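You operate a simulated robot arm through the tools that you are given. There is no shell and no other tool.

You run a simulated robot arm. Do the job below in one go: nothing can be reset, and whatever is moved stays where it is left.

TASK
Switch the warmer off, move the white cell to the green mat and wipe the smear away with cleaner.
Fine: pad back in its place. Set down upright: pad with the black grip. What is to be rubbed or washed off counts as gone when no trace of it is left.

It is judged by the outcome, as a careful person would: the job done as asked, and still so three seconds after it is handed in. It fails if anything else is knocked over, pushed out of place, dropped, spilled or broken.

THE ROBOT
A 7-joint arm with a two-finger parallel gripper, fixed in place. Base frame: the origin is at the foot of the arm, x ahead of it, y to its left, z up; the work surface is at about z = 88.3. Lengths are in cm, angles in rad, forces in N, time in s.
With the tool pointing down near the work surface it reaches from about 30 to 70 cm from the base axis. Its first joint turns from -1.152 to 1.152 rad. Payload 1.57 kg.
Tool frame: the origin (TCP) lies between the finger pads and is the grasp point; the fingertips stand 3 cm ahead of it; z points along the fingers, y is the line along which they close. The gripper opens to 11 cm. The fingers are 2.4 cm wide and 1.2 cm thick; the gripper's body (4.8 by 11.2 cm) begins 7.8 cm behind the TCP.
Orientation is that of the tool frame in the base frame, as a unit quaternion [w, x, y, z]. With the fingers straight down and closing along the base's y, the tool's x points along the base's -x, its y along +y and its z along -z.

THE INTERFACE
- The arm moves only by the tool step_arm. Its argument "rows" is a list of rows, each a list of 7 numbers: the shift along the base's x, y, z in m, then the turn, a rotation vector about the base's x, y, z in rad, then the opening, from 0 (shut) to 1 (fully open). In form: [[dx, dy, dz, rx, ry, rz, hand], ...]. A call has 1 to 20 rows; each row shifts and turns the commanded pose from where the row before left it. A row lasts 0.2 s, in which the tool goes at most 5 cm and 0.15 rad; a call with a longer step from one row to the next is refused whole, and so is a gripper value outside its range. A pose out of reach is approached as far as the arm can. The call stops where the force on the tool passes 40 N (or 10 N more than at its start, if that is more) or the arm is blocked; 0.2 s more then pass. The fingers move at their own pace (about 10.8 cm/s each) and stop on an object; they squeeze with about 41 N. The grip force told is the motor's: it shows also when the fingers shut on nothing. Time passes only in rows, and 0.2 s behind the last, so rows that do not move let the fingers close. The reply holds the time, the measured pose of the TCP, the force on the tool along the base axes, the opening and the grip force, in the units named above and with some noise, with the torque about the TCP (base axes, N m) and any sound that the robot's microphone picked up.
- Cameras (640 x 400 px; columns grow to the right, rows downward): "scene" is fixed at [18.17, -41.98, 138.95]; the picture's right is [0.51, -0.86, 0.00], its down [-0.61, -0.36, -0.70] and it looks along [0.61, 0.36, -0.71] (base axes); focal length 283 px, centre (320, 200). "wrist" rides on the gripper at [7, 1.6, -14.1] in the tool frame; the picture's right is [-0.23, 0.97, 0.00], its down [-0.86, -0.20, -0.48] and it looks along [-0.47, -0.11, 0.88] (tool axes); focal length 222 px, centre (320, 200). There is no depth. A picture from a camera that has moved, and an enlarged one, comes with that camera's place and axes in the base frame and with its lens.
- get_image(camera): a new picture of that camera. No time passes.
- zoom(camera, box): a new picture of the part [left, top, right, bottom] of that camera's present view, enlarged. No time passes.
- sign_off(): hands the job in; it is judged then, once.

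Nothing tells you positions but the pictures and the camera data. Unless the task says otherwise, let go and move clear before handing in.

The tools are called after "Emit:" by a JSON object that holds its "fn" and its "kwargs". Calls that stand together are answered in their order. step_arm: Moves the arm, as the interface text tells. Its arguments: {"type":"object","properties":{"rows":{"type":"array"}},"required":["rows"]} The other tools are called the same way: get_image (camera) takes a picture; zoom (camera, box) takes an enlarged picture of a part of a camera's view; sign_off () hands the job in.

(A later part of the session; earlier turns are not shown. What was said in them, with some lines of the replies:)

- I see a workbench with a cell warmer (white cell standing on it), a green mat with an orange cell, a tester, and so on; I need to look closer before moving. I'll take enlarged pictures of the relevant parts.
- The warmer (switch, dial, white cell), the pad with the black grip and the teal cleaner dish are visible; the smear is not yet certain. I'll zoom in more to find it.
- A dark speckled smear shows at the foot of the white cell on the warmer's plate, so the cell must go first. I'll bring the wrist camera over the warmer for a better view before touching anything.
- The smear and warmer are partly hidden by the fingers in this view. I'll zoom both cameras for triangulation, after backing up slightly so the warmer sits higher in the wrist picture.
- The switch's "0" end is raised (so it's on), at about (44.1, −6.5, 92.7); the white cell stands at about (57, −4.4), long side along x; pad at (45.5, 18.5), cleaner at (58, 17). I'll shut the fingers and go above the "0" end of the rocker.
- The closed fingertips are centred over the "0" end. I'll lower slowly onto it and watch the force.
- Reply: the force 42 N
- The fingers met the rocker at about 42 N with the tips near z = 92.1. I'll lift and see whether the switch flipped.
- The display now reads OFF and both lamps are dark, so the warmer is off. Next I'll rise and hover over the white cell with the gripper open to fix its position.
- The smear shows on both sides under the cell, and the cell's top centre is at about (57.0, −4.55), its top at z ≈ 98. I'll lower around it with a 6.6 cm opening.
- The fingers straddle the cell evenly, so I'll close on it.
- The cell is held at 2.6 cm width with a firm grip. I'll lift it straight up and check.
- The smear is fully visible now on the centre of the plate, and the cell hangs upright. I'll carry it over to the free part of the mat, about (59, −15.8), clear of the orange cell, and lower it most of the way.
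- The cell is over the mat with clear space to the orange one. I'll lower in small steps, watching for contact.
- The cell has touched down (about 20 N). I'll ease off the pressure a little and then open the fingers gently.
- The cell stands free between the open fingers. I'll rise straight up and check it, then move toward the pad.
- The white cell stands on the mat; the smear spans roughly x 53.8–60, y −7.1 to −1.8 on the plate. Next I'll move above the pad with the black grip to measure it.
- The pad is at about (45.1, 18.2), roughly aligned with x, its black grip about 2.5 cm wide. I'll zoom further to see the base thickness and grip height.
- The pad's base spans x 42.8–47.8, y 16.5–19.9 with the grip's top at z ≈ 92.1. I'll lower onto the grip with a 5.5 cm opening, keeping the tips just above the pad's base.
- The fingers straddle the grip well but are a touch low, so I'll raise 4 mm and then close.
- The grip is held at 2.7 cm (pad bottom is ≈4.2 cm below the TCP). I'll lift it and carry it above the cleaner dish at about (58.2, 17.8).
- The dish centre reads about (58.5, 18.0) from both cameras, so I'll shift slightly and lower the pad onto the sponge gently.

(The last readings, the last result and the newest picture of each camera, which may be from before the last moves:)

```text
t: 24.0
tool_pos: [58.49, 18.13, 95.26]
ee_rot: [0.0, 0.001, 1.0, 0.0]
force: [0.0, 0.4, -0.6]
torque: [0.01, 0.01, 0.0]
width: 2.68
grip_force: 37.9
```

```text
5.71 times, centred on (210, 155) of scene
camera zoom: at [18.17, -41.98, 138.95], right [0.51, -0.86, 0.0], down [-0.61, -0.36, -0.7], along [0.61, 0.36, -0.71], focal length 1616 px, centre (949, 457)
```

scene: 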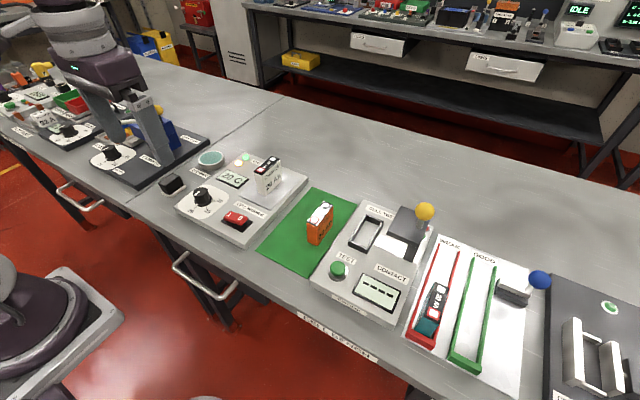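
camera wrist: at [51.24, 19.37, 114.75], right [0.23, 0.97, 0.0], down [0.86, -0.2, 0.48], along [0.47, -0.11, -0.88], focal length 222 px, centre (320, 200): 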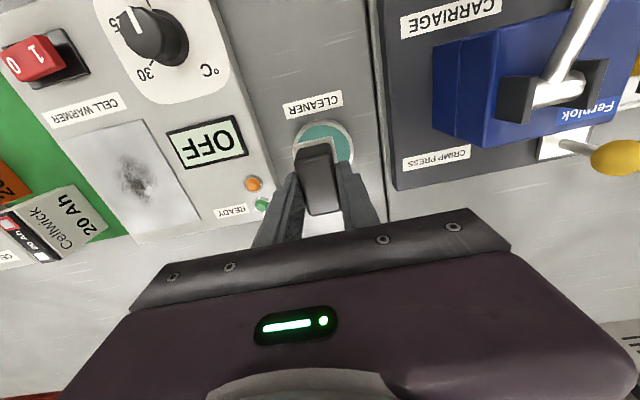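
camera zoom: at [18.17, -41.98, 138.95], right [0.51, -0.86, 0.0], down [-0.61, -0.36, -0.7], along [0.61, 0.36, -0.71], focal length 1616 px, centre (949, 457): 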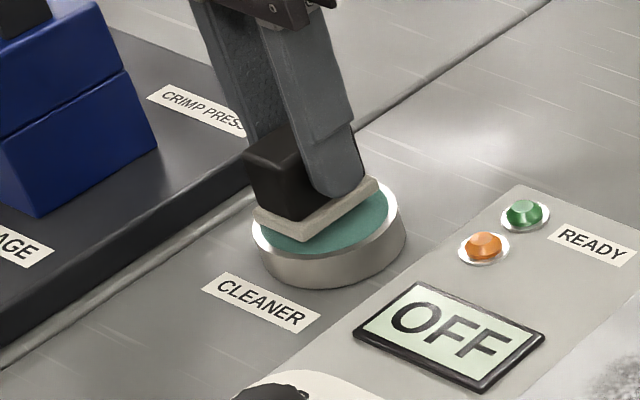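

Emit:
{"fn": "step_arm", "kwargs": {"rows": [[0, 0, -0.003, 0, 0, 0, 0.1], [0, 0, -0.002, 0, 0, 0, 0.1], [0, 0, -0.002, 0, 0, 0, 0.1], [0, 0, 0, 0, 0, 0, 0.1]]}}

Emit:
{"fn": "zoom", "kwargs": {"camera": "scene", "box": [170, 120, 250, 190]}}

```text
t: 25.0
tool_pos: [58.57, 17.96, 94.45]
ee_rot: [0.0, 0.0, 1.0, 0.0]
force: [-0.9, -0.1, 3.6]
torque: [-0.02, 0.01, 0.02]
width: 2.69
grip_force: 37.4
```

```text
5.71 times, centred on (210, 155) of scene
camera zoom: at [18.16, -41.98, 138.95], right [0.51, -0.86, 0.0], down [-0.61, -0.36, -0.7], along [0.61, 0.36, -0.71], focal length 1616 px, centre (949, 457)
```

zoom: 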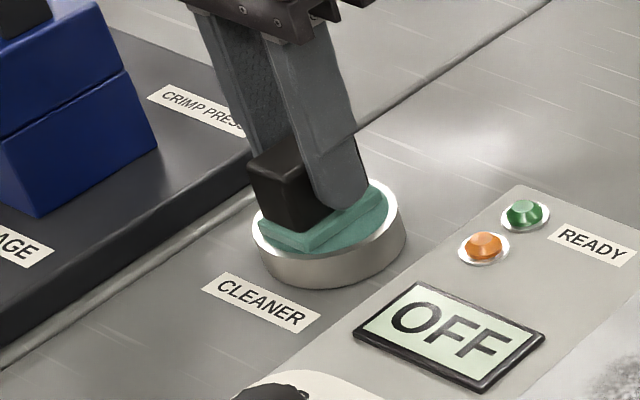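

The pad turned teal, so it has taken up cleaner. I'll lift it and carry it over the smear at about (57, −4.3).

Emit:
{"fn": "step_arm", "kwargs": {"rows": [[0, 0, 0.01, 0, 0, 0, 0.1], [0, 0, 0.03, 0, 0, 0, 0.1], [0, 0, 0.03, 0, 0, 0, 0.1], [-0.003, -0.045, 0, 0, 0, 0, 0.1], [-0.003, -0.045, 0, 0, 0, 0, 0.1], [-0.003, -0.045, 0, 0, 0, 0, 0.1], [-0.003, -0.045, 0, 0, 0, 0, 0.1], [-0.003, -0.043, 0, 0, 0, 0, 0.1], [0, 0, -0.03, 0, 0, 0, 0.1], [0, 0, -0.025, 0, 0, 0, 0.1], [0, 0, 0, 0, 0, 0, 0.1]]}}

Emit:
{"fn": "get_image", "kwargs": {"camera": "wrist"}}

Emit:
{"fn": "zoom", "kwargs": {"camera": "scene", "box": [205, 120, 335, 220]}}

```text
t: 27.4
tool_pos: [57.0, -3.99, 96.05]
ee_rot: [0.0, 0.0, 1.0, -0.001]
force: [-0.3, 0.3, 0.2]
torque: [0.02, -0.02, 0.02]
width: 2.72
grip_force: 37.7
```

```text
taken
camera wrist: at [50.1, -2.46, 110.24], right [0.23, 0.97, 0.0], down [0.86, -0.2, 0.48], along [0.47, -0.11, -0.88], focal length 222 px, centre (320, 200)
```

wrist: 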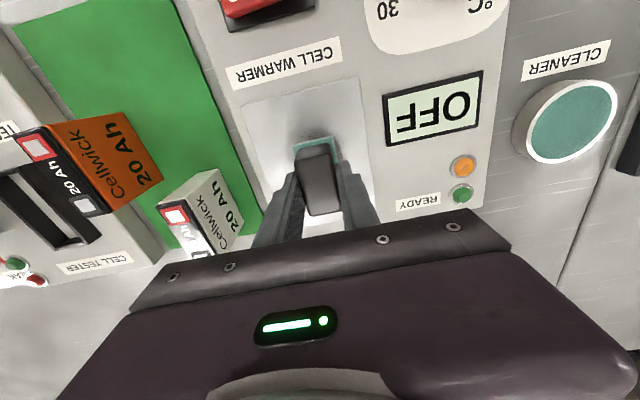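

```text
4.00 times, centred on (270, 170) of scene
camera zoom: at [18.17, -41.98, 138.95], right [0.51, -0.86, 0.0], down [-0.61, -0.36, -0.7], along [0.61, 0.36, -0.71], focal length 1131 px, centre (520, 320)
```

zoom: 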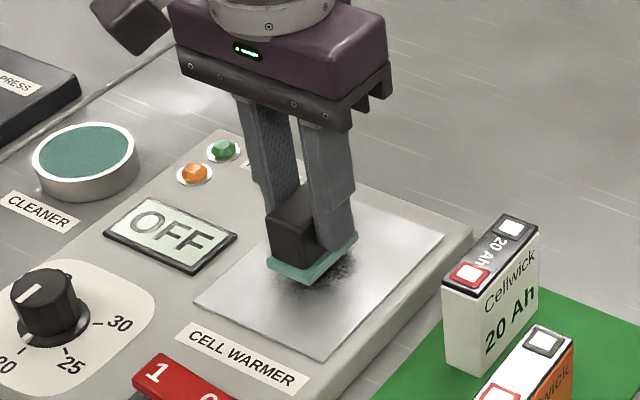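

The wet pad is just above the smear. I'll lower it in fine steps until light contact.

Emit:
{"fn": "step_arm", "kwargs": {"rows": [[0, -0.002, -0.005, 0, 0, 0, 0.1], [0, 0, -0.002, 0, 0, 0, 0.1], [0, 0, -0.001, 0, 0, 0, 0.1], [0, 0, 0, 0, 0, 0, 0.1]]}}

```text
t: 28.4
tool_pos: [57.18, -4.46, 95.33]
ee_rot: [-0.001, -0.001, 1.0, -0.001]
force: [-0.1, -0.9, -0.4]
torque: [0.0, -0.04, -0.01]
width: 2.7
grip_force: 38.0
```

Emit:
{"fn": "step_arm", "kwargs": {"rows": [[0, 0, -0.001, 0, 0, 0, 0.1], [0, 0, -0.001, 0, 0, 0, 0.1], [0, 0, 0, 0, 0, 0, 0.1]]}}

```text
t: 29.2
tool_pos: [57.02, -4.39, 95.06]
ee_rot: [0.0, 0.0, 1.0, 0.0]
force: [-0.2, 0.5, -0.3]
torque: [0.03, -0.01, -0.02]
width: 2.68
grip_force: 37.9
```

Emit:
{"fn": "step_arm", "kwargs": {"rows": [[0, 0, -0.001, 0, 0, 0, 0.1], [0, 0, -0.001, 0, 0, 0, 0.1], [0, 0, 0, 0, 0, 0, 0.1]]}}

```text
t: 30.0
tool_pos: [57.08, -4.41, 94.91]
ee_rot: [0.003, 0.001, 1.0, 0.0]
force: [-3.3, 6.9, 33.7]
torque: [0.22, 0.06, 0.03]
width: 2.72
grip_force: 37.6
```

Contact is made but at 34 N, more than I want for rubbing. I'll ease up by 1 mm.

Emit:
{"fn": "step_arm", "kwargs": {"rows": [[0, 0, 0.001, 0, 0, 0, 0.1], [0, 0, 0, 0, 0, 0, 0.1]]}}

```text
t: 30.6
tool_pos: [57.15, -4.49, 94.9]
ee_rot: [0.0, 0.001, 1.0, 0.0]
force: [5.5, 7.0, 23.8]
torque: [0.24, -0.44, 0.1]
width: 2.69
grip_force: 37.4
```

Emit:
{"fn": "step_arm", "kwargs": {"rows": [[0, 0, 0.0012, 0, 0, 0, 0.1], [0, 0, 0, 0, 0, 0, 0.1]]}}

```text
t: 31.2
tool_pos: [56.95, -4.62, 94.91]
ee_rot: [-0.001, 0.001, 1.0, 0.0]
force: [2.3, 1.4, 7.4]
torque: [0.05, -0.28, 0.04]
width: 2.71
grip_force: 37.5
```

Now about 7 N of pressure. I'll start rubbing in x along the middle lane.

Emit:
{"fn": "step_arm", "kwargs": {"rows": [[0.01, 0, 0, 0, 0, 0, 0.1], [0.01, 0, 0, 0, 0, 0, 0.1], [0.008, 0, 0, 0, 0, 0, 0.1], [-0.01, 0, 0, 0, 0, 0, 0.1], [-0.01, 0, 0, 0, 0, 0, 0.1], [-0.01, 0, 0, 0, 0, 0, 0.1], [-0.01, 0, 0, 0, 0, 0, 0.1], [-0.012, 0, 0, 0, 0, 0, 0.1], [0.012, 0, 0, 0, 0, 0, 0.1], [0.012, 0, 0, 0, 0, 0, 0.1]]}}

Emit:
{"fn": "zoom", "kwargs": {"camera": "scene", "box": [205, 120, 335, 220]}}

```text
t: 33.4
tool_pos: [57.01, -4.38, 95.0]
ee_rot: [0.0, 0.0, 1.0, 0.001]
force: [0.0, -0.3, 0.4]
torque: [-0.01, 0.0, 0.04]
width: 2.71
grip_force: 38.0
```

```text
4.00 times, centred on (270, 170) of scene
camera zoom: at [18.17, -41.98, 138.95], right [0.51, -0.86, 0.0], down [-0.61, -0.36, -0.7], along [0.61, 0.36, -0.71], focal length 1131 px, centre (520, 320)
```

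zoom: 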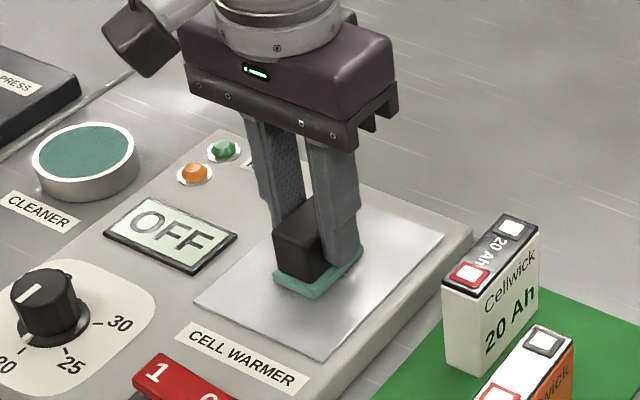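

The visible part of the smear has already faded, but the pressure has dropped to nearly zero. I'll press about 1 mm more and rub wider lanes on both sides.

Emit:
{"fn": "step_arm", "kwargs": {"rows": [[0, 0, -0.0008, 0, 0, 0, 0.1], [0, 0, 0, 0, 0, 0, 0.1]]}}

```text
t: 34.0
tool_pos: [57.15, -4.38, 94.86]
ee_rot: [0.0, 0.0, 1.0, 0.0]
force: [-0.1, 1.5, 6.1]
torque: [0.1, -0.11, 0.01]
width: 2.69
grip_force: 37.2
```

Emit:
{"fn": "step_arm", "kwargs": {"rows": [[0.012, 0.008, 0, 0, 0, 0, 0.1], [0.012, 0.008, 0, 0, 0, 0, 0.1], [-0.015, 0, 0, 0, 0, 0, 0.1], [-0.015, 0, 0, 0, 0, 0, 0.1], [-0.018, 0, 0, 0, 0, 0, 0.1], [0, -0.012, 0, 0, 0, 0, 0.1], [0.015, 0, 0, 0, 0, 0, 0.1], [0.018, 0, 0, 0, 0, 0, 0.1], [0.017, 0, 0, 0, 0, 0, 0.1], [0, -0.012, 0, 0, 0, 0, 0.1], [0, -0.01, 0, 0, 0, 0, 0.1], [-0.015, 0, 0, 0, 0, 0, 0.1], [-0.015, 0, 0, 0, 0, 0, 0.1], [-0.018, 0, 0, 0, 0, 0, 0.1], [0.015, 0.009, 0, 0, 0, 0, 0.1], [0.008, 0.009, 0, 0, 0, 0, 0.1]]}}

```text
t: 37.4
tool_pos: [57.06, -4.55, 94.92]
ee_rot: [0.0, -0.001, 1.0, 0.001]
force: [-0.6, -0.1, -0.9]
torque: [0.01, -0.02, 0.01]
width: 2.68
grip_force: 38.3
```

The lanes ran without trouble. I'll lift the pad and inspect the plate and how the pad sits in the fingers.

Emit:
{"fn": "step_arm", "kwargs": {"rows": [[0, 0, 0.02, 0, 0, 0, 0.1], [0, 0, 0.04, 0, 0, 0, 0.1], [0, 0.03, 0.02, 0, 0, 0, 0.1], [0, 0.04, 0.0, 0, 0, 0, 0.1], [0, 0.04, 0.0, 0, 0, 0, 0.1]]}}

Emit:
{"fn": "zoom", "kwargs": {"camera": "scene", "box": [225, 150, 315, 215]}}

Emit:
{"fn": "zoom", "kwargs": {"camera": "scene", "box": [180, 60, 300, 180]}}

Emit:
{"fn": "get_image", "kwargs": {"camera": "wrist"}}

```text
t: 38.6
tool_pos: [57.17, 6.74, 102.76]
ee_rot: [0.0, 0.0, 1.0, 0.0]
force: [-0.5, -0.2, -0.2]
torque: [-0.01, 0.01, -0.02]
width: 2.7
grip_force: 37.8
```

```text
6.15 times, centred on (270, 182) of scene
camera zoom: at [18.17, -41.98, 138.95], right [0.51, -0.86, 0.0], down [-0.61, -0.36, -0.7], along [0.61, 0.36, -0.71], focal length 1740 px, centre (628, 308)
```

zoom: 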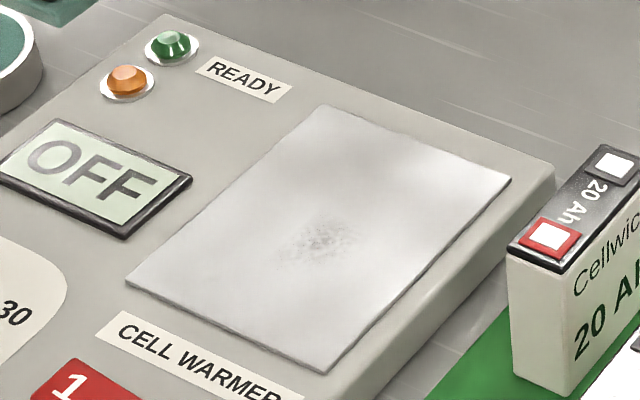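

```text
3.33 times, centred on (240, 120) of scene
camera zoom: at [18.17, -41.98, 138.95], right [0.51, -0.86, 0.0], down [-0.61, -0.36, -0.7], along [0.61, 0.36, -0.71], focal length 942 px, centre (587, 467)
```

zoom: 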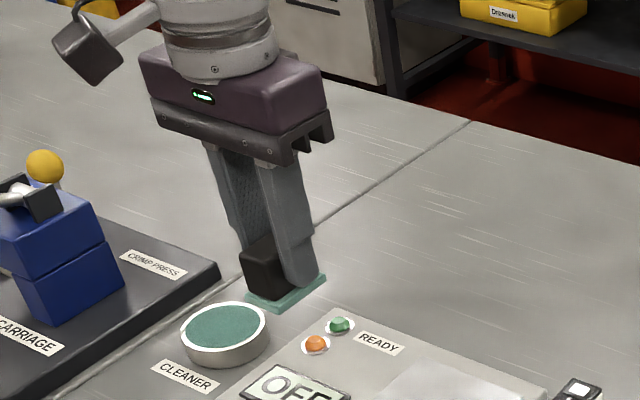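

```text
taken
camera wrist: at [50.17, 8.34, 116.99], right [0.23, 0.97, 0.0], down [0.85, -0.2, 0.48], along [0.47, -0.11, -0.88], focal length 222 px, centre (320, 200)
```

wrist: 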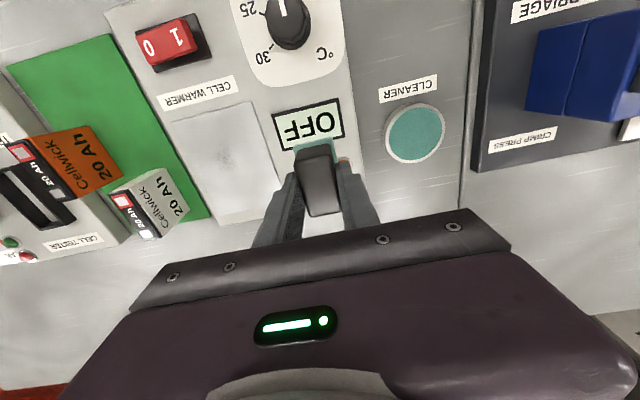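

Most of it is gone; a faint patch remains around x 54.7–58, y −6 to −4. I'll go back and rub that area again with steadier pressure.

Emit:
{"fn": "step_arm", "kwargs": {"rows": [[0, -0.04, 0, 0, 0, 0, 0.1], [0, -0.04, 0, 0, 0, 0, 0.1], [-0.005, -0.035, -0.02, 0, 0, 0, 0.1], [0, 0, -0.04, 0, 0, 0, 0.1], [0, 0, -0.017, 0, 0, 0, 0.1], [0, 0, -0.003, 0, 0, 0, 0.1], [0, 0, 0, 0, 0, 0, 0.1]]}}

```text
t: 40.2
tool_pos: [56.68, -5.06, 94.99]
ee_rot: [0.0, -0.001, 1.0, 0.001]
force: [-1.2, 0.7, 16.5]
torque: [0.05, -0.03, 0.01]
width: 2.66
grip_force: 37.3
```

Emit:
{"fn": "step_arm", "kwargs": {"rows": [[0.012, 0, 0, 0, 0, 0, 0.1], [0.01, 0, 0, 0, 0, 0, 0.1], [-0.012, 0, 0, 0, 0, 0, 0.1], [-0.012, 0, 0, 0, 0, 0, 0.1], [-0.012, 0, 0, 0, 0, 0, 0.1], [0.012, 0.004, 0, 0, 0, 0, 0.1], [0.012, 0.004, 0, 0, 0, 0, 0.1], [0.01, 0, 0, 0, 0, 0, 0.1], [-0.012, 0, 0, 0, 0, 0, 0.1], [-0.012, 0, 0, 0, 0, 0, 0.1]]}}

```text
t: 42.4
tool_pos: [56.23, -4.05, 94.87]
ee_rot: [0.0, 0.0, 1.0, 0.0]
force: [-0.1, -0.7, -0.5]
torque: [-0.02, 0.0, -0.01]
width: 2.68
grip_force: 38.0
```

Emit:
{"fn": "zoom", "kwargs": {"camera": "scene", "box": [225, 130, 325, 210]}}

Emit:
{"fn": "zoom", "kwargs": {"camera": "wrist", "box": [220, 100, 420, 240]}}

```text
5.00 times, centred on (275, 170) of scene
camera zoom: at [18.17, -41.98, 138.95], right [0.51, -0.86, 0.0], down [-0.61, -0.36, -0.7], along [0.61, 0.36, -0.71], focal length 1414 px, centre (545, 350)
```

zoom: 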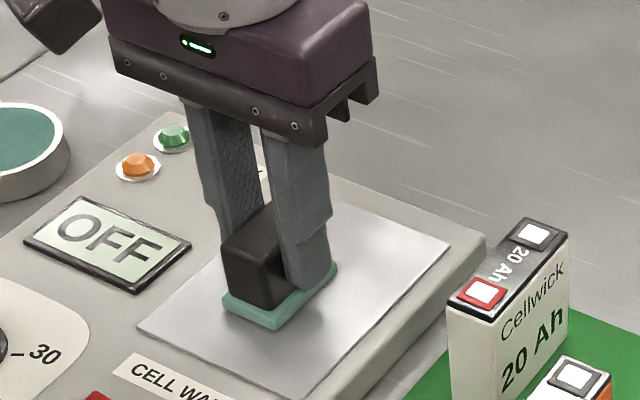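

```text
2.86 times, centred on (320, 170) of wrist
camera zoom: at [49.36, -2.48, 109.14], right [0.23, 0.97, 0.0], down [0.86, -0.2, 0.48], along [0.47, -0.11, -0.88], focal length 635 px, centre (320, 286)
```

zoom: 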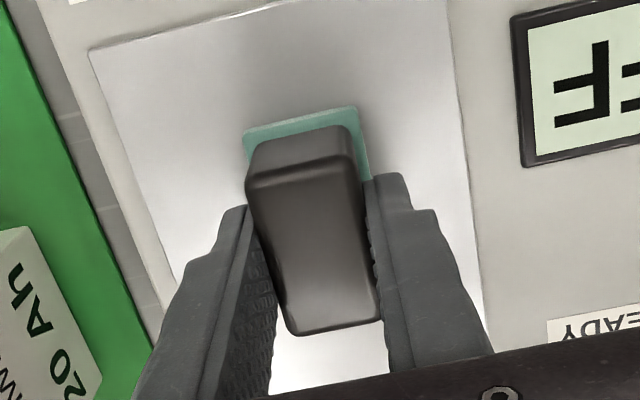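

The pad is still upright in the fingers. I'll press again and rub while adding slight downward feed to keep the pressure up.

Emit:
{"fn": "step_arm", "kwargs": {"rows": [[0, 0, -0.001, 0, 0, 0, 0.1], [0.01, -0.006, -0.0003, 0, 0, 0, 0.1], [0.01, -0.006, -0.0002, 0, 0, 0, 0.1], [0.008, 0, -0.0002, 0, 0, 0, 0.1], [-0.012, 0, -0.0002, 0, 0, 0, 0.1], [-0.012, 0, -0.0002, 0, 0, 0, 0.1], [-0.012, 0, -0.0002, 0, 0, 0, 0.1], [0.006, 0, 0, 0, 0, 0, 0.1]]}}

```text
t: 44.2
tool_pos: [55.83, -5.34, 94.7]
ee_rot: [-0.003, 0.0, 1.0, 0.0]
force: [-9.2, -0.3, 29.2]
torque: [-0.01, 0.17, -0.01]
width: 2.68
grip_force: 37.6
```

Emit:
{"fn": "step_arm", "kwargs": {"rows": [[0.01, 0, 0.0003, 0, 0, 0, 0.1], [0.01, 0, 0, 0, 0, 0, 0.1], [0.008, 0, 0, 0, 0, 0, 0.1], [-0.012, 0.004, 0, 0, 0, 0, 0.1], [-0.012, 0.004, 0, 0, 0, 0, 0.1], [-0.01, 0, 0, 0, 0, 0, 0.1], [0.01, 0, 0, 0, 0, 0, 0.1], [0.01, -0.01, 0, 0, 0, 0, 0.1], [0.008, -0.005, 0, 0, 0, 0, 0.1], [-0.012, 0, 0, 0, 0, 0, 0.1], [-0.012, 0, 0, 0, 0, 0, 0.1], [0.006, 0.006, 0, 0, 0, 0, 0.1]]}}

```text
t: 46.8
tool_pos: [56.42, -5.45, 94.74]
ee_rot: [0.0, 0.0, 1.0, 0.0]
force: [0.3, 0.1, 0.1]
torque: [0.02, -0.02, -0.01]
width: 2.7
grip_force: 37.4
```

Emit:
{"fn": "step_arm", "kwargs": {"rows": [[0, 0, 0.02, 0, 0, 0, 0.1], [0, 0, 0.04, 0, 0, 0, 0.1], [0, 0.03, 0.02, 0, 0, 0, 0.1], [0, 0.04, 0.0, 0, 0, 0, 0.1], [0, 0.05, 0.0, 0, 0, 0, 0.1]]}}

Emit:
{"fn": "zoom", "kwargs": {"camera": "scene", "box": [235, 160, 305, 210]}}

Emit:
{"fn": "zoom", "kwargs": {"camera": "scene", "box": [195, 90, 275, 160]}}

Emit:
{"fn": "zoom", "kwargs": {"camera": "wrist", "box": [140, 80, 300, 240]}}

```text
t: 48.0
tool_pos: [56.43, 6.66, 102.55]
ee_rot: [0.0, 0.0, 1.0, 0.0]
force: [-0.2, -0.1, -0.6]
torque: [-0.06, -0.01, 0.01]
width: 2.69
grip_force: 37.4
```

```text
8.00 times, centred on (270, 185) of scene
camera zoom: at [18.17, -41.98, 138.95], right [0.51, -0.86, 0.0], down [-0.61, -0.36, -0.7], along [0.61, 0.36, -0.71], focal length 2262 px, centre (720, 320)
```

zoom: 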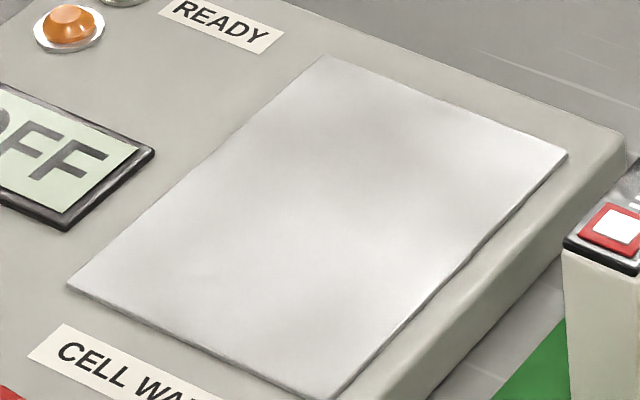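

```text
5.71 times, centred on (235, 125) of scene
camera zoom: at [18.17, -41.98, 138.95], right [0.51, -0.86, 0.0], down [-0.61, -0.36, -0.7], along [0.61, 0.36, -0.71], focal length 1616 px, centre (806, 629)
```

zoom: 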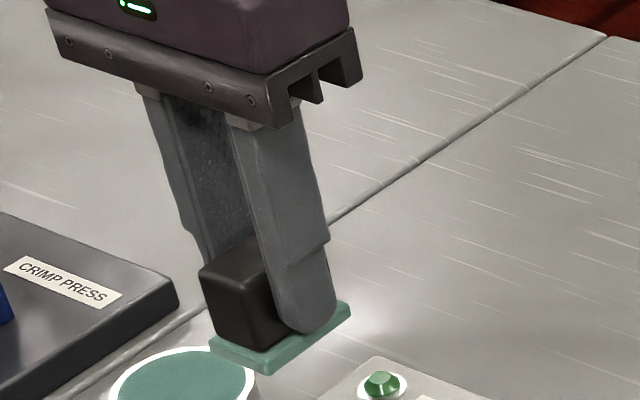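

```text
2.50 times, centred on (220, 160) of wrist
camera zoom: at [49.49, 8.29, 116.81], right [0.23, 0.97, 0.0], down [0.85, -0.2, 0.48], along [0.47, -0.11, -0.88], focal length 555 px, centre (570, 300)
```

zoom: 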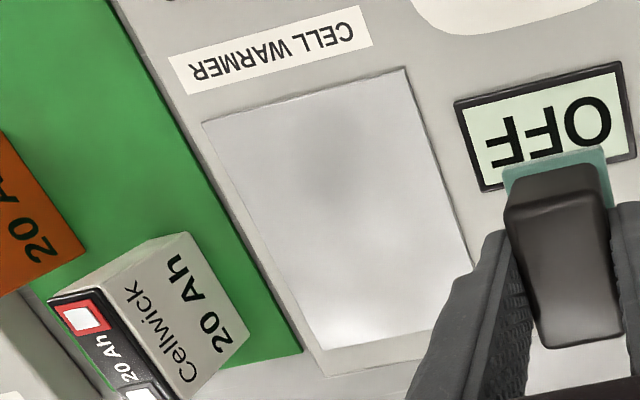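

The plate looks clean now. I'll check it at higher magnification for any faint trace.

Emit:
{"fn": "zoom", "kwargs": {"camera": "scene", "box": [245, 165, 285, 195]}}

Emit:
{"fn": "zoom", "kwargs": {"camera": "wrist", "box": [180, 100, 260, 210]}}

```text
13.33 times, centred on (265, 180) of scene
camera zoom: at [18.17, -41.98, 138.95], right [0.51, -0.86, 0.0], down [-0.61, -0.36, -0.7], along [0.61, 0.36, -0.71], focal length 3770 px, centre (1053, 467)
```

zoom: 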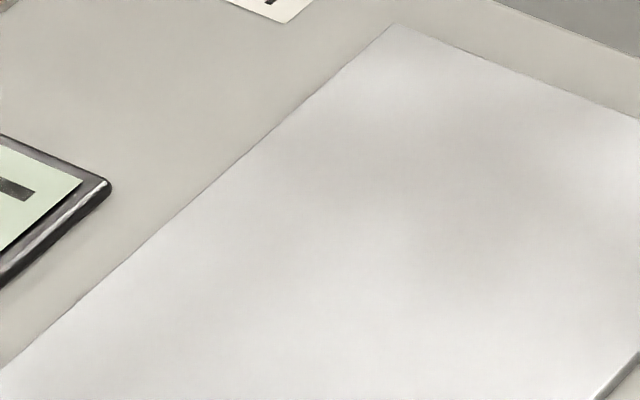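

```text
3.64 times, centred on (220, 155) of wrist
camera zoom: at [49.49, 8.29, 116.81], right [0.23, 0.97, 0.0], down [0.85, -0.2, 0.48], along [0.47, -0.11, -0.88], focal length 808 px, centre (684, 364)
```

zoom: 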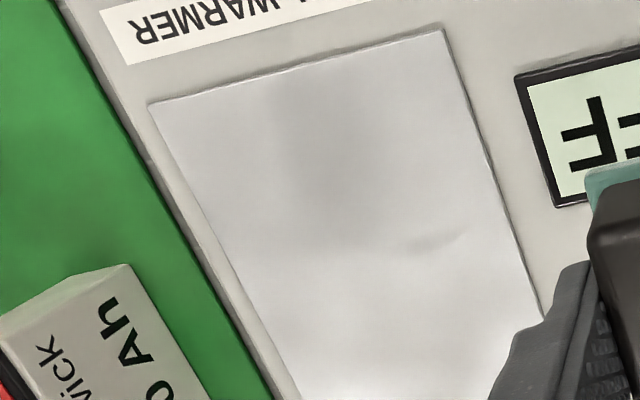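

It looks clean, though there's a very faint soft streak in one view that may be a reflection. I'll move to another viewpoint, on the way to the pad's place, to check.

Emit:
{"fn": "step_arm", "kwargs": {"rows": [[-0.02, 0.02, 0.02, 0, 0, 0, 0.1], [-0.03, 0.03, 0.02, 0, 0, 0, 0.1], [-0.02, 0.02, 0.0, 0, 0, 0, 0.1], [0, 0, 0, 0, 0, 0, 0.1]]}}

Emit:
{"fn": "get_image", "kwargs": {"camera": "wrist"}}

Emit:
{"fn": "zoom", "kwargs": {"camera": "scene", "box": [240, 155, 310, 205]}}

```text
t: 49.0
tool_pos: [49.45, 13.57, 106.75]
ee_rot: [0.0, 0.0, 1.0, 0.0]
force: [-0.3, -0.1, -0.7]
torque: [0.01, 0.01, 0.02]
width: 2.66
grip_force: 37.8
```

```text
taken
camera wrist: at [42.4, 15.16, 120.92], right [0.23, 0.97, 0.0], down [0.85, -0.2, 0.48], along [0.47, -0.11, -0.88], focal length 222 px, centre (320, 200)
```

wrist: 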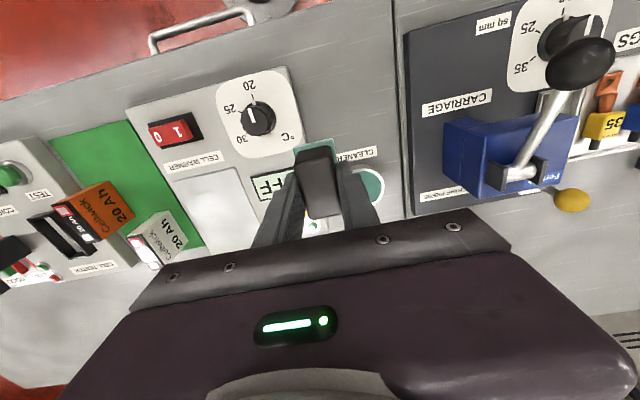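

```text
8.00 times, centred on (275, 180) of scene
camera zoom: at [18.17, -41.98, 138.95], right [0.51, -0.86, 0.0], down [-0.61, -0.36, -0.7], along [0.61, 0.36, -0.71], focal length 2262 px, centre (680, 360)
```

zoom: 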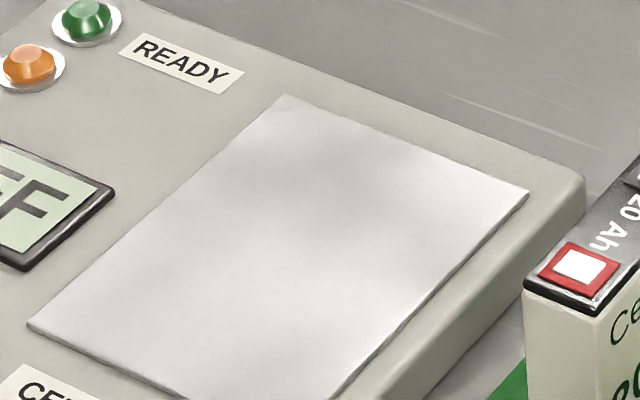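

Emit:
{"fn": "zoom", "kwargs": {"camera": "wrist", "box": [160, 150, 270, 250]}}

Emit:
{"fn": "zoom", "kwargs": {"camera": "scene", "box": [255, 165, 285, 190]}}

```text
4.00 times, centred on (215, 200) of wrist
camera zoom: at [42.4, 15.16, 120.92], right [0.23, 0.97, 0.0], down [0.85, -0.2, 0.48], along [0.47, -0.11, -0.88], focal length 888 px, centre (740, 200)
```

zoom: 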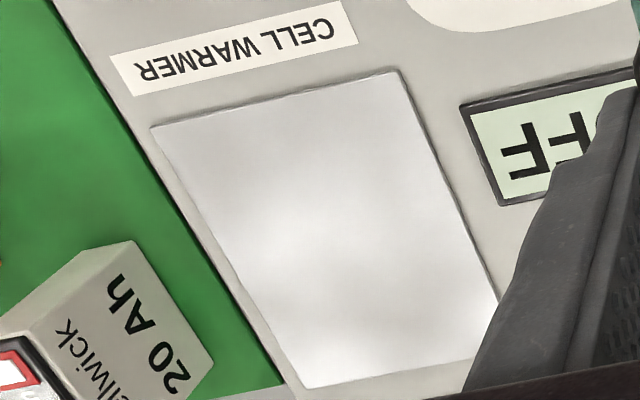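

```text
16.00 times, centred on (270, 178) of scene
camera zoom: at [18.17, -41.98, 138.95], right [0.51, -0.86, 0.0], down [-0.61, -0.36, -0.7], along [0.61, 0.36, -0.71], focal length 4524 px, centre (1120, 560)
```

zoom: 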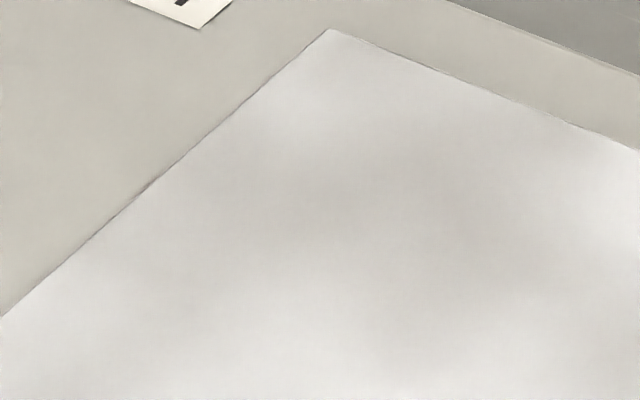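

The plate looks clean from both views. To be sure nothing faint is left at the edges, I'll do one more full pass over the area before returning the pad.

Emit:
{"fn": "step_arm", "kwargs": {"rows": [[0.015, -0.036, 0, 0, 0, 0, 0.1], [0.015, -0.036, 0, 0, 0, 0, 0.1], [0.015, -0.036, 0, 0, 0, 0, 0.1], [0.015, -0.036, 0, 0, 0, 0, 0.1], [0.015, -0.036, 0, 0, 0, 0, 0.1], [0, 0, -0.04, 0, 0, 0, 0.1], [0, 0, -0.04, 0, 0, 0, 0.1], [0, 0, -0.03, 0, 0, 0, 0.1], [0, 0, -0.005, 0, 0, 0, 0.1], [0, 0, 0, 0, 0, 0, 0.1]]}}

```text
t: 51.2
tool_pos: [57.07, -4.59, 95.04]
ee_rot: [0.001, 0.001, 1.0, 0.0]
force: [0.3, -0.8, -0.1]
torque: [0.0, -0.01, 0.02]
width: 2.68
grip_force: 37.8
```

Emit:
{"fn": "step_arm", "kwargs": {"rows": [[0, 0, -0.002, 0, 0, 0, 0.1], [0, 0, -0.001, 0, 0, 0, 0.1], [0, 0, 0, 0, 0, 0, 0.1]]}}

```text
t: 52.0
tool_pos: [57.01, -4.39, 94.81]
ee_rot: [0.0, 0.0, 1.0, 0.0]
force: [0.6, -0.1, -0.1]
torque: [0.0, 0.02, -0.03]
width: 2.67
grip_force: 37.4
```

Emit:
{"fn": "step_arm", "kwargs": {"rows": [[0, 0, -0.001, 0, 0, 0, 0.1], [0, 0, -0.001, 0, 0, 0, 0.1], [0, 0, 0, 0, 0, 0, 0.1]]}}

```text
t: 52.8
tool_pos: [57.01, -4.45, 94.65]
ee_rot: [0.0, 0.0, 1.0, 0.0]
force: [0.1, 0.2, -1.3]
torque: [0.07, 0.01, 0.0]
width: 2.72
grip_force: 37.5
```

Emit:
{"fn": "step_arm", "kwargs": {"rows": [[0, 0, -0.001, 0, 0, 0, 0.1], [0, 0, 0, 0, 0, 0, 0.1]]}}

Emit:
{"fn": "zoom", "kwargs": {"camera": "scene", "box": [235, 145, 305, 200]}}

```text
t: 53.4
tool_pos: [57.03, -4.46, 94.66]
ee_rot: [0.0, 0.0, 1.0, 0.0]
force: [0.3, 0.9, 1.2]
torque: [0.06, 0.12, -0.01]
width: 2.69
grip_force: 37.8
```

```text
7.27 times, centred on (270, 172) of scene
camera zoom: at [18.17, -41.98, 138.95], right [0.51, -0.86, 0.0], down [-0.61, -0.36, -0.7], along [0.61, 0.36, -0.71], focal length 2056 px, centre (684, 400)
```

zoom: 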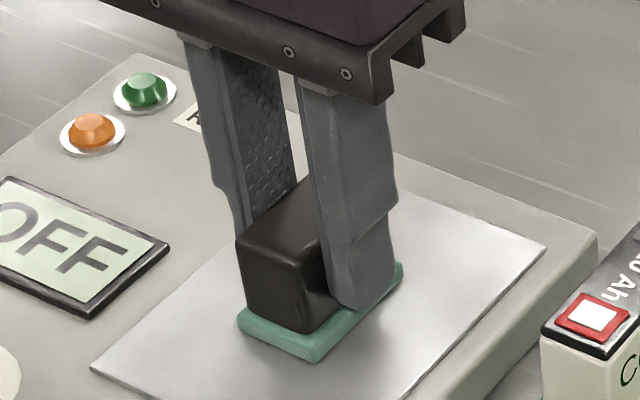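

Light contact now. I'll press about 1 mm more and run the full-coverage pass with a small downward feed.

Emit:
{"fn": "step_arm", "kwargs": {"rows": [[0, 0, -0.001, 0, 0, 0, 0.1], [0.012, 0.008, 0, 0, 0, 0, 0.1], [0.012, 0.009, 0, 0, 0, 0, 0.1], [-0.015, 0, -0.0002, 0, 0, 0, 0.1], [-0.015, 0, 0, 0, 0, 0, 0.1], [-0.018, 0, -0.0002, 0, 0, 0, 0.1], [0, -0.012, 0, 0, 0, 0, 0.1], [0.015, 0, -0.0002, 0, 0, 0, 0.1], [0.018, 0, 0, 0, 0, 0, 0.1], [0.017, 0, -0.0002, 0, 0, 0, 0.1]]}}

```text
t: 55.6
tool_pos: [59.43, -4.06, 94.5]
ee_rot: [-0.002, 0.0, 1.0, 0.0]
force: [-8.1, 0.0, 21.9]
torque: [0.01, 0.4, 0.01]
width: 2.72
grip_force: 37.6
```

Emit:
{"fn": "step_arm", "kwargs": {"rows": [[0, -0.012, 0, 0, 0, 0, 0.1], [0, -0.01, 0, 0, 0, 0, 0.1], [-0.015, 0, 0, 0, 0, 0, 0.1], [-0.015, 0, 0, 0, 0, 0, 0.1], [-0.018, 0, 0, 0, 0, 0, 0.1], [0.0, 0.01, 0, 0, 0, 0, 0.1], [0.015, 0, 0, 0, 0, 0, 0.1], [0.01, 0, 0, 0, 0, 0, 0.1], [0, 0.005, 0, 0, 0, 0, 0.1]]}}

```text
t: 57.6
tool_pos: [57.22, -4.68, 94.39]
ee_rot: [0.001, 0.001, 1.0, -0.001]
force: [0.5, -6.3, 16.0]
torque: [-0.22, 0.27, 0.09]
width: 2.7
grip_force: 37.4
```

The pass is complete. I'll lift and carry the pad back above its place at (45.2, 18.1).

Emit:
{"fn": "step_arm", "kwargs": {"rows": [[0, 0, 0.02, 0, 0, 0, 0.1], [0, 0, 0.035, 0, 0, 0, 0.1], [0, 0, 0.035, 0, 0, 0, 0.1], [-0.0198, 0.0378, 0, 0, 0, 0, 0.1], [-0.0198, 0.0378, 0, 0, 0, 0, 0.1], [-0.0198, 0.0378, 0, 0, 0, 0, 0.1], [-0.0198, 0.0378, 0, 0, 0, 0, 0.1], [-0.0198, 0.0378, 0, 0, 0, 0, 0.1], [-0.0198, 0.0378, 0, 0, 0, 0, 0.1], [0, 0, 0, 0, 0, 0, 0.1]]}}

Emit:
{"fn": "get_image", "kwargs": {"camera": "wrist"}}

Emit:
{"fn": "zoom", "kwargs": {"camera": "scene", "box": [235, 155, 305, 210]}}

Emit:
{"fn": "zoom", "kwargs": {"camera": "scene", "box": [120, 90, 220, 210]}}

```text
t: 59.8
tool_pos: [45.22, 18.08, 103.21]
ee_rot: [-0.001, 0.0, 1.0, 0.0]
force: [1.0, 0.4, -0.2]
torque: [-0.01, 0.01, -0.01]
width: 2.72
grip_force: 37.3
```

```text
taken
camera wrist: at [38.29, 19.59, 117.39], right [0.23, 0.97, 0.0], down [0.85, -0.2, 0.48], along [0.47, -0.11, -0.88], focal length 222 px, centre (320, 200)
```

wrist: 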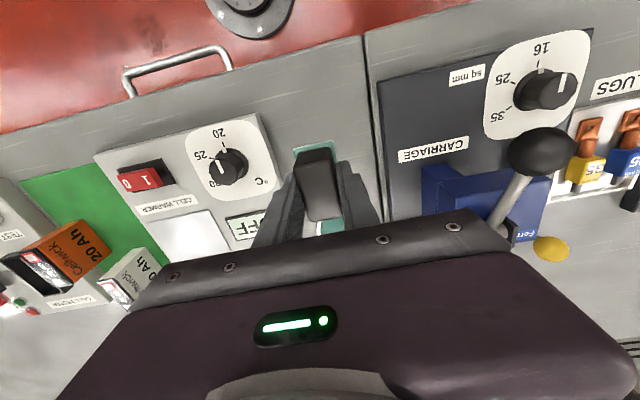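

```text
7.27 times, centred on (270, 182) of scene
camera zoom: at [18.17, -41.98, 138.95], right [0.51, -0.86, 0.0], down [-0.61, -0.36, -0.7], along [0.61, 0.36, -0.71], focal length 2056 px, centre (684, 327)
```

zoom: 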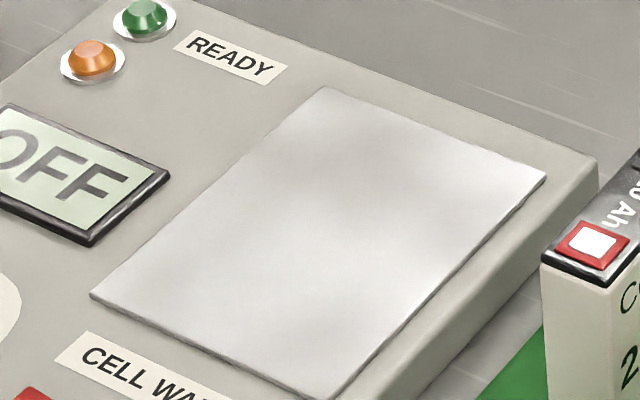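

```text
3.33 times, centred on (170, 150) of scene
camera zoom: at [18.17, -41.98, 138.95], right [0.51, -0.86, 0.0], down [-0.61, -0.36, -0.7], along [0.61, 0.36, -0.71], focal length 942 px, centre (820, 367)
```

zoom: 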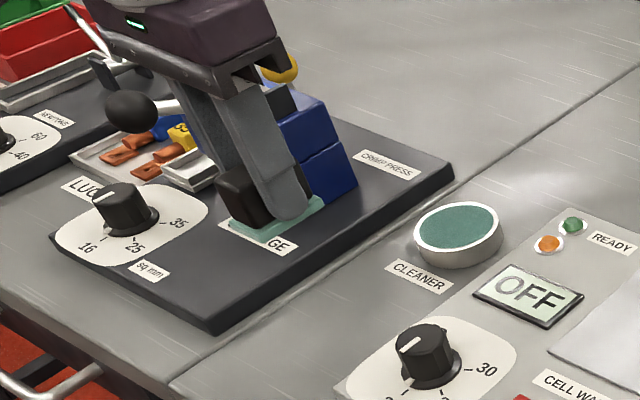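

The plate is clean, and the pad hangs over its original spot. I'll lower it, slowly near the table.

Emit:
{"fn": "step_arm", "kwargs": {"rows": [[0, 0, -0.035, 0, 0, 0, 0.1], [0, 0, -0.04, 0, 0, 0, 0.1], [0, 0, -0.02, 0, 0, 0, 0.1], [0, 0, -0.007, 0, 0, 0, 0.1], [0, 0, 0, 0, 0, 0, 0.1]]}}

Emit:
{"fn": "zoom", "kwargs": {"camera": "scene", "box": [140, 150, 210, 210]}}

```text
t: 61.0
tool_pos: [45.46, 18.03, 93.3]
ee_rot: [0.0, 0.0, 1.0, 0.0]
force: [0.8, -0.4, 0.2]
torque: [0.03, 0.0, -0.01]
width: 2.71
grip_force: 37.7
```

```text
6.67 times, centred on (175, 180) of scene
camera zoom: at [18.17, -41.98, 138.95], right [0.51, -0.86, 0.0], down [-0.61, -0.36, -0.7], along [0.61, 0.36, -0.71], focal length 1885 px, centre (1287, 333)
```

zoom: 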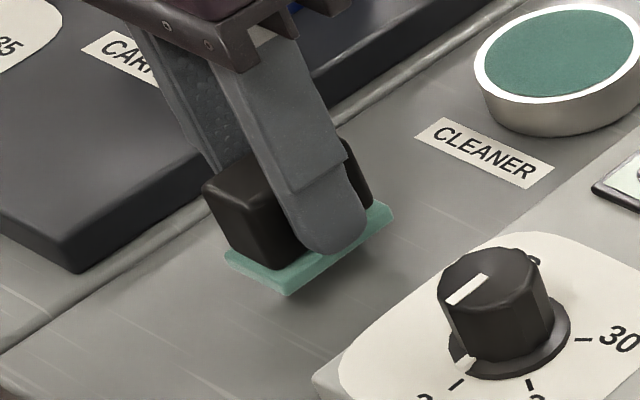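

Emit:
{"fn": "step_arm", "kwargs": {"rows": [[0, 0, -0.005, 0, 0, 0, 0.1], [0, 0, -0.003, 0, 0, 0, 0.1], [0, 0, 0, 0, 0, 0, 0.1]]}}

```text
t: 61.8
tool_pos: [45.31, 17.92, 92.49]
ee_rot: [-0.001, 0.0, 1.0, 0.0]
force: [-0.8, -0.2, 0.3]
torque: [-0.01, 0.0, 0.0]
width: 2.69
grip_force: 37.6
```

Emit:
{"fn": "step_arm", "kwargs": {"rows": [[0, 0, -0.002, 0, 0, 0, 0.1], [0, 0, -0.001, 0, 0, 0, 0.1], [0, 0, 0, 0, 0, 0, 0.1]]}}

```text
t: 62.6
tool_pos: [45.47, 18.03, 92.08]
ee_rot: [-0.001, 0.0, 1.0, 0.0]
force: [-0.3, -0.6, -0.2]
torque: [0.02, -0.02, -0.06]
width: 2.67
grip_force: 38.1
```

Emit:
{"fn": "step_arm", "kwargs": {"rows": [[0, 0, -0.001, 0, 0, 0, 0.1], [0, 0, 0, 0, 0, 0, 0.1]]}}

Emit:
{"fn": "zoom", "kwargs": {"camera": "scene", "box": [150, 168, 200, 203]}}

```text
t: 63.2
tool_pos: [45.47, 18.12, 92.18]
ee_rot: [-0.001, -0.001, 1.0, -0.001]
force: [0.6, 0.2, -1.1]
torque: [-0.01, 0.02, 0.01]
width: 2.71
grip_force: 38.0
```

```text
11.43 times, centred on (175, 186) of scene
camera zoom: at [18.17, -41.98, 138.95], right [0.51, -0.86, 0.0], down [-0.61, -0.36, -0.7], along [0.61, 0.36, -0.71], focal length 3231 px, centre (1977, 366)
```

zoom: 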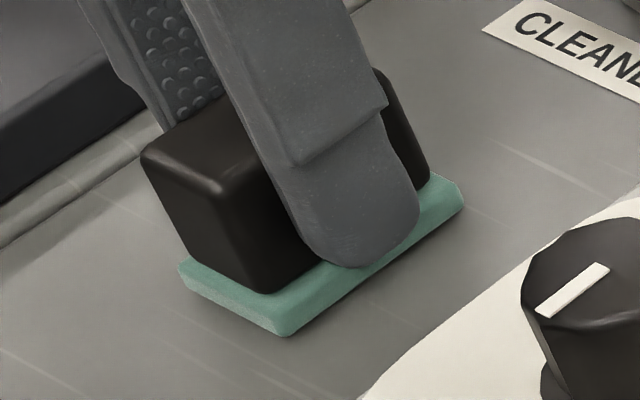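

No contact yet; comparing with the original picture, the pad sits about 2–3 mm off in x and 1–2 mm in y. I'll correct that in the air and keep lowering.

Emit:
{"fn": "step_arm", "kwargs": {"rows": [[-0.0025, 0.0015, 0, 0, 0, 0, 0.1], [0, 0, -0.001, 0, 0, 0, 0.1], [0, 0, 0, 0, 0, 0, 0.1]]}}

Emit:
{"fn": "zoom", "kwargs": {"camera": "scene", "box": [150, 168, 200, 203]}}

```text
t: 64.0
tool_pos: [45.2, 18.27, 91.94]
ee_rot: [0.0, 0.0, 1.0, 0.0]
force: [-0.3, 0.3, 1.7]
torque: [-0.03, 0.03, 0.02]
width: 2.71
grip_force: 37.6
```

```text
11.43 times, centred on (175, 186) of scene
camera zoom: at [18.17, -41.98, 138.95], right [0.51, -0.86, 0.0], down [-0.61, -0.36, -0.7], along [0.61, 0.36, -0.71], focal length 3231 px, centre (1977, 366)
```

zoom: 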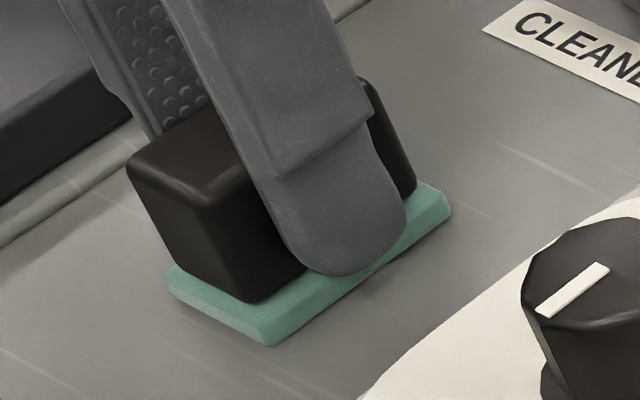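

Emit:
{"fn": "step_arm", "kwargs": {"rows": [[0, 0, -0.001, 0, 0, 0, 0.1], [0, 0, 0, 0, 0, 0, 0.1]]}}

```text
t: 64.6
tool_pos: [45.22, 18.15, 92.01]
ee_rot: [0.001, 0.001, 1.0, 0.0]
force: [-0.6, -3.2, 13.6]
torque: [-0.14, 0.13, -0.06]
width: 2.7
grip_force: 37.7
```

Contact at about 14 N. I'll ease slightly and open the fingers gently.

Emit:
{"fn": "step_arm", "kwargs": {"rows": [[0, 0, 0.0007, 0, 0, 0, 0.1], [0, 0, 0, 0, 0, 0, 0.1], [0, 0, 0, 0, 0, 0, 0.28], [0, 0, 0, 0, 0, 0, 0.34], [0, 0, 0, 0, 0, 0, 0.42], [0, 0, 0, 0, 0, 0, 0.5]]}}

Emit:
{"fn": "zoom", "kwargs": {"camera": "scene", "box": [150, 168, 200, 203]}}

Emit:
{"fn": "zoom", "kwargs": {"camera": "wrist", "box": [220, 100, 420, 240]}}

```text
t: 66.0
tool_pos: [45.17, 18.14, 91.92]
ee_rot: [0.0, 0.0, 1.0, 0.0]
force: [0.4, -0.5, -0.2]
torque: [-0.01, 0.02, -0.01]
width: 5.48
grip_force: 0.1
```

```text
11.43 times, centred on (175, 186) of scene
camera zoom: at [18.17, -41.98, 138.95], right [0.51, -0.86, 0.0], down [-0.61, -0.36, -0.7], along [0.61, 0.36, -0.71], focal length 3231 px, centre (1977, 366)
```

zoom: 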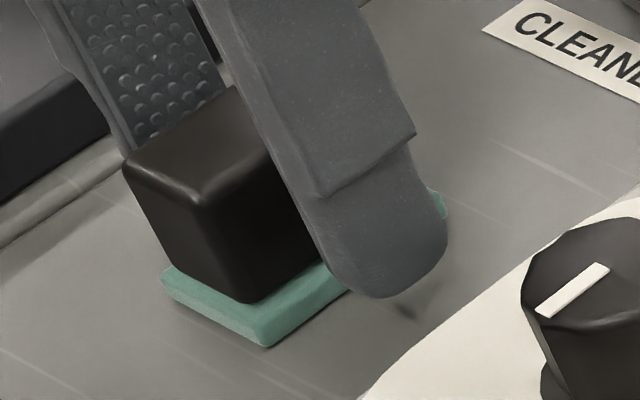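

```text
2.86 times, centred on (320, 170) of wrist
camera zoom: at [38.21, 19.87, 106.13], right [0.23, 0.97, 0.0], down [0.86, -0.2, 0.48], along [0.47, -0.11, -0.88], focal length 635 px, centre (320, 286)
```

zoom: 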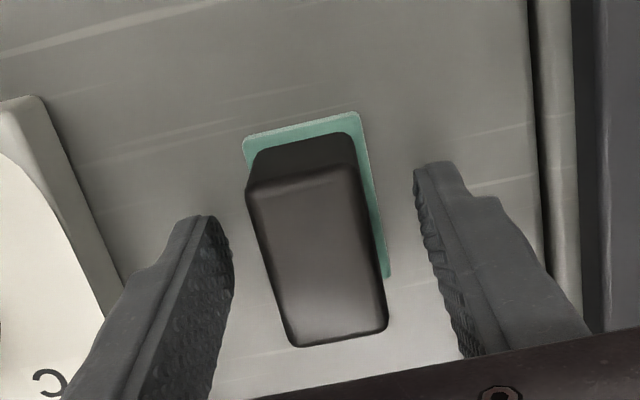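

The pad is standing flat and free, within a couple of millimetres of its original spot. I'll rise straight up and check the whole scene.

Emit:
{"fn": "step_arm", "kwargs": {"rows": [[0, 0, 0.02, 0, 0, 0, 0.5], [0, 0, 0.04, 0, 0, 0, 0.5], [0, 0, 0.045, 0, 0, 0, 0.5], [0, 0, 0.045, 0, 0, 0, 0.5], [-0.03, -0.02, 0.03, 0, 0, 0, 0.5], [-0.03, -0.03, 0.0, 0, 0, 0, 0.5], [0, 0, 0, 0, 0, 0, 0.5]]}}

Emit:
{"fn": "get_image", "kwargs": {"camera": "scene"}}

Emit:
{"fn": "zoom", "kwargs": {"camera": "scene", "box": [150, 168, 200, 203]}}

Emit:
{"fn": "zoom", "kwargs": {"camera": "scene", "box": [215, 140, 365, 250]}}

Emit:
{"fn": "zoom", "kwargs": {"camera": "scene", "box": [245, 160, 295, 200]}}

Emit:
{"fn": "get_image", "kwargs": {"camera": "wrist"}}

```text
t: 67.6
tool_pos: [39.24, 13.11, 109.94]
ee_rot: [0.001, -0.001, 1.0, 0.0]
force: [-0.7, 0.5, 0.0]
torque: [0.02, -0.03, -0.02]
width: 5.51
grip_force: 0.1
```

```text
taken
```

scene: 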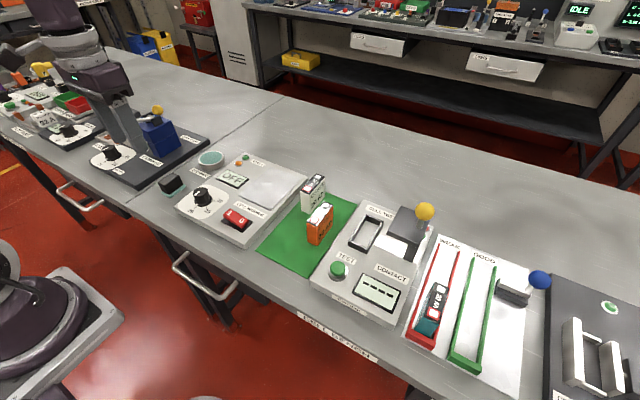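

```text
11.43 times, centred on (175, 186) of scene
camera zoom: at [18.17, -41.98, 138.95], right [0.51, -0.86, 0.0], down [-0.61, -0.36, -0.7], along [0.61, 0.36, -0.71], focal length 3231 px, centre (1977, 366)
```

zoom: 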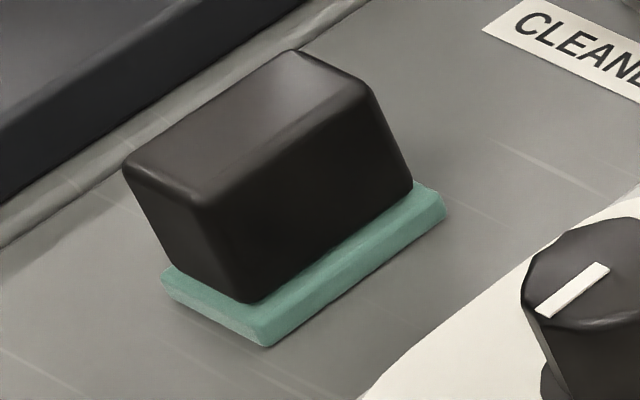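

```text
3.64 times, centred on (290, 195) of scene
camera zoom: at [18.17, -41.98, 138.95], right [0.51, -0.86, 0.0], down [-0.61, -0.36, -0.7], along [0.61, 0.36, -0.71], focal length 1028 px, centre (429, 218)
```

zoom: 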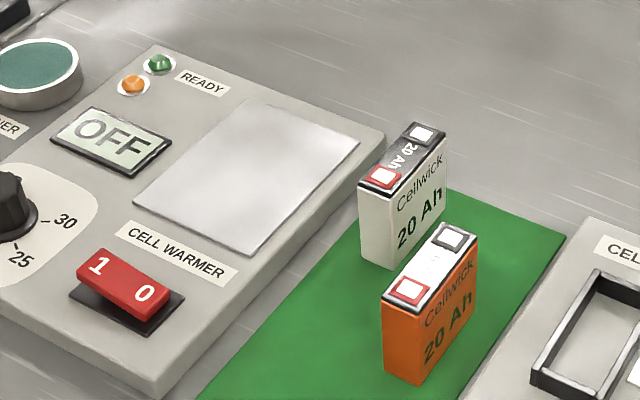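

```text
10.00 times, centred on (270, 180) of scene
camera zoom: at [18.17, -41.98, 138.95], right [0.51, -0.86, 0.0], down [-0.61, -0.36, -0.7], along [0.61, 0.36, -0.71], focal length 2827 px, centre (820, 400)
```

zoom: 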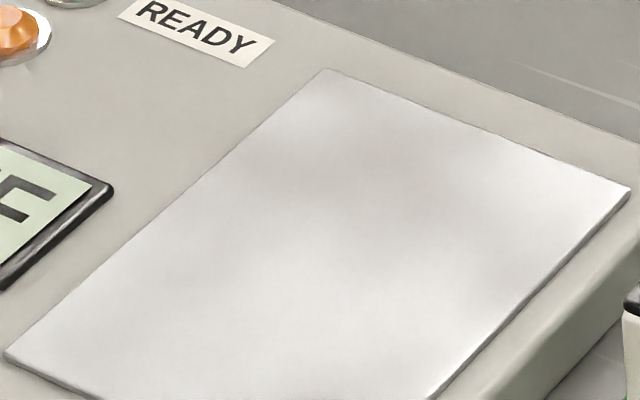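

```text
taken
camera wrist: at [32.32, 14.78, 124.11], right [0.23, 0.97, 0.0], down [0.86, -0.2, 0.48], along [0.47, -0.11, -0.88], focal length 222 px, centre (320, 200)
```

wrist: 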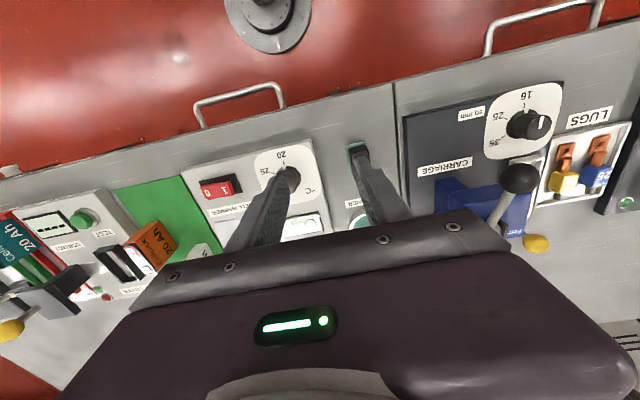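

The warmer reads OFF, the white cell stands on the green mat, the plate shows no trace of the smear, and the pad stands upright in its place. The arm is clear of everything, so I'm handing the job in.

Emit:
{"fn": "sign_off", "kwargs": {}}

```text
The job is handed in.
```

The job is done and handed in, with nothing else knocked or moved as far as the pictures show.

- **Warmer:** it is switched off. The display reads OFF and both lamps are dark.
- **White cell:** it stands upright on the green mat, clear of the orange cell.
- **Smear:** I wet the pad on the cleaner and wiped the plate in several passes. No trace shows at high magnification.
- **Pad with the black grip:** it is back upright in its place, about 2 mm from where it started. Its base is still teal with cleaner.
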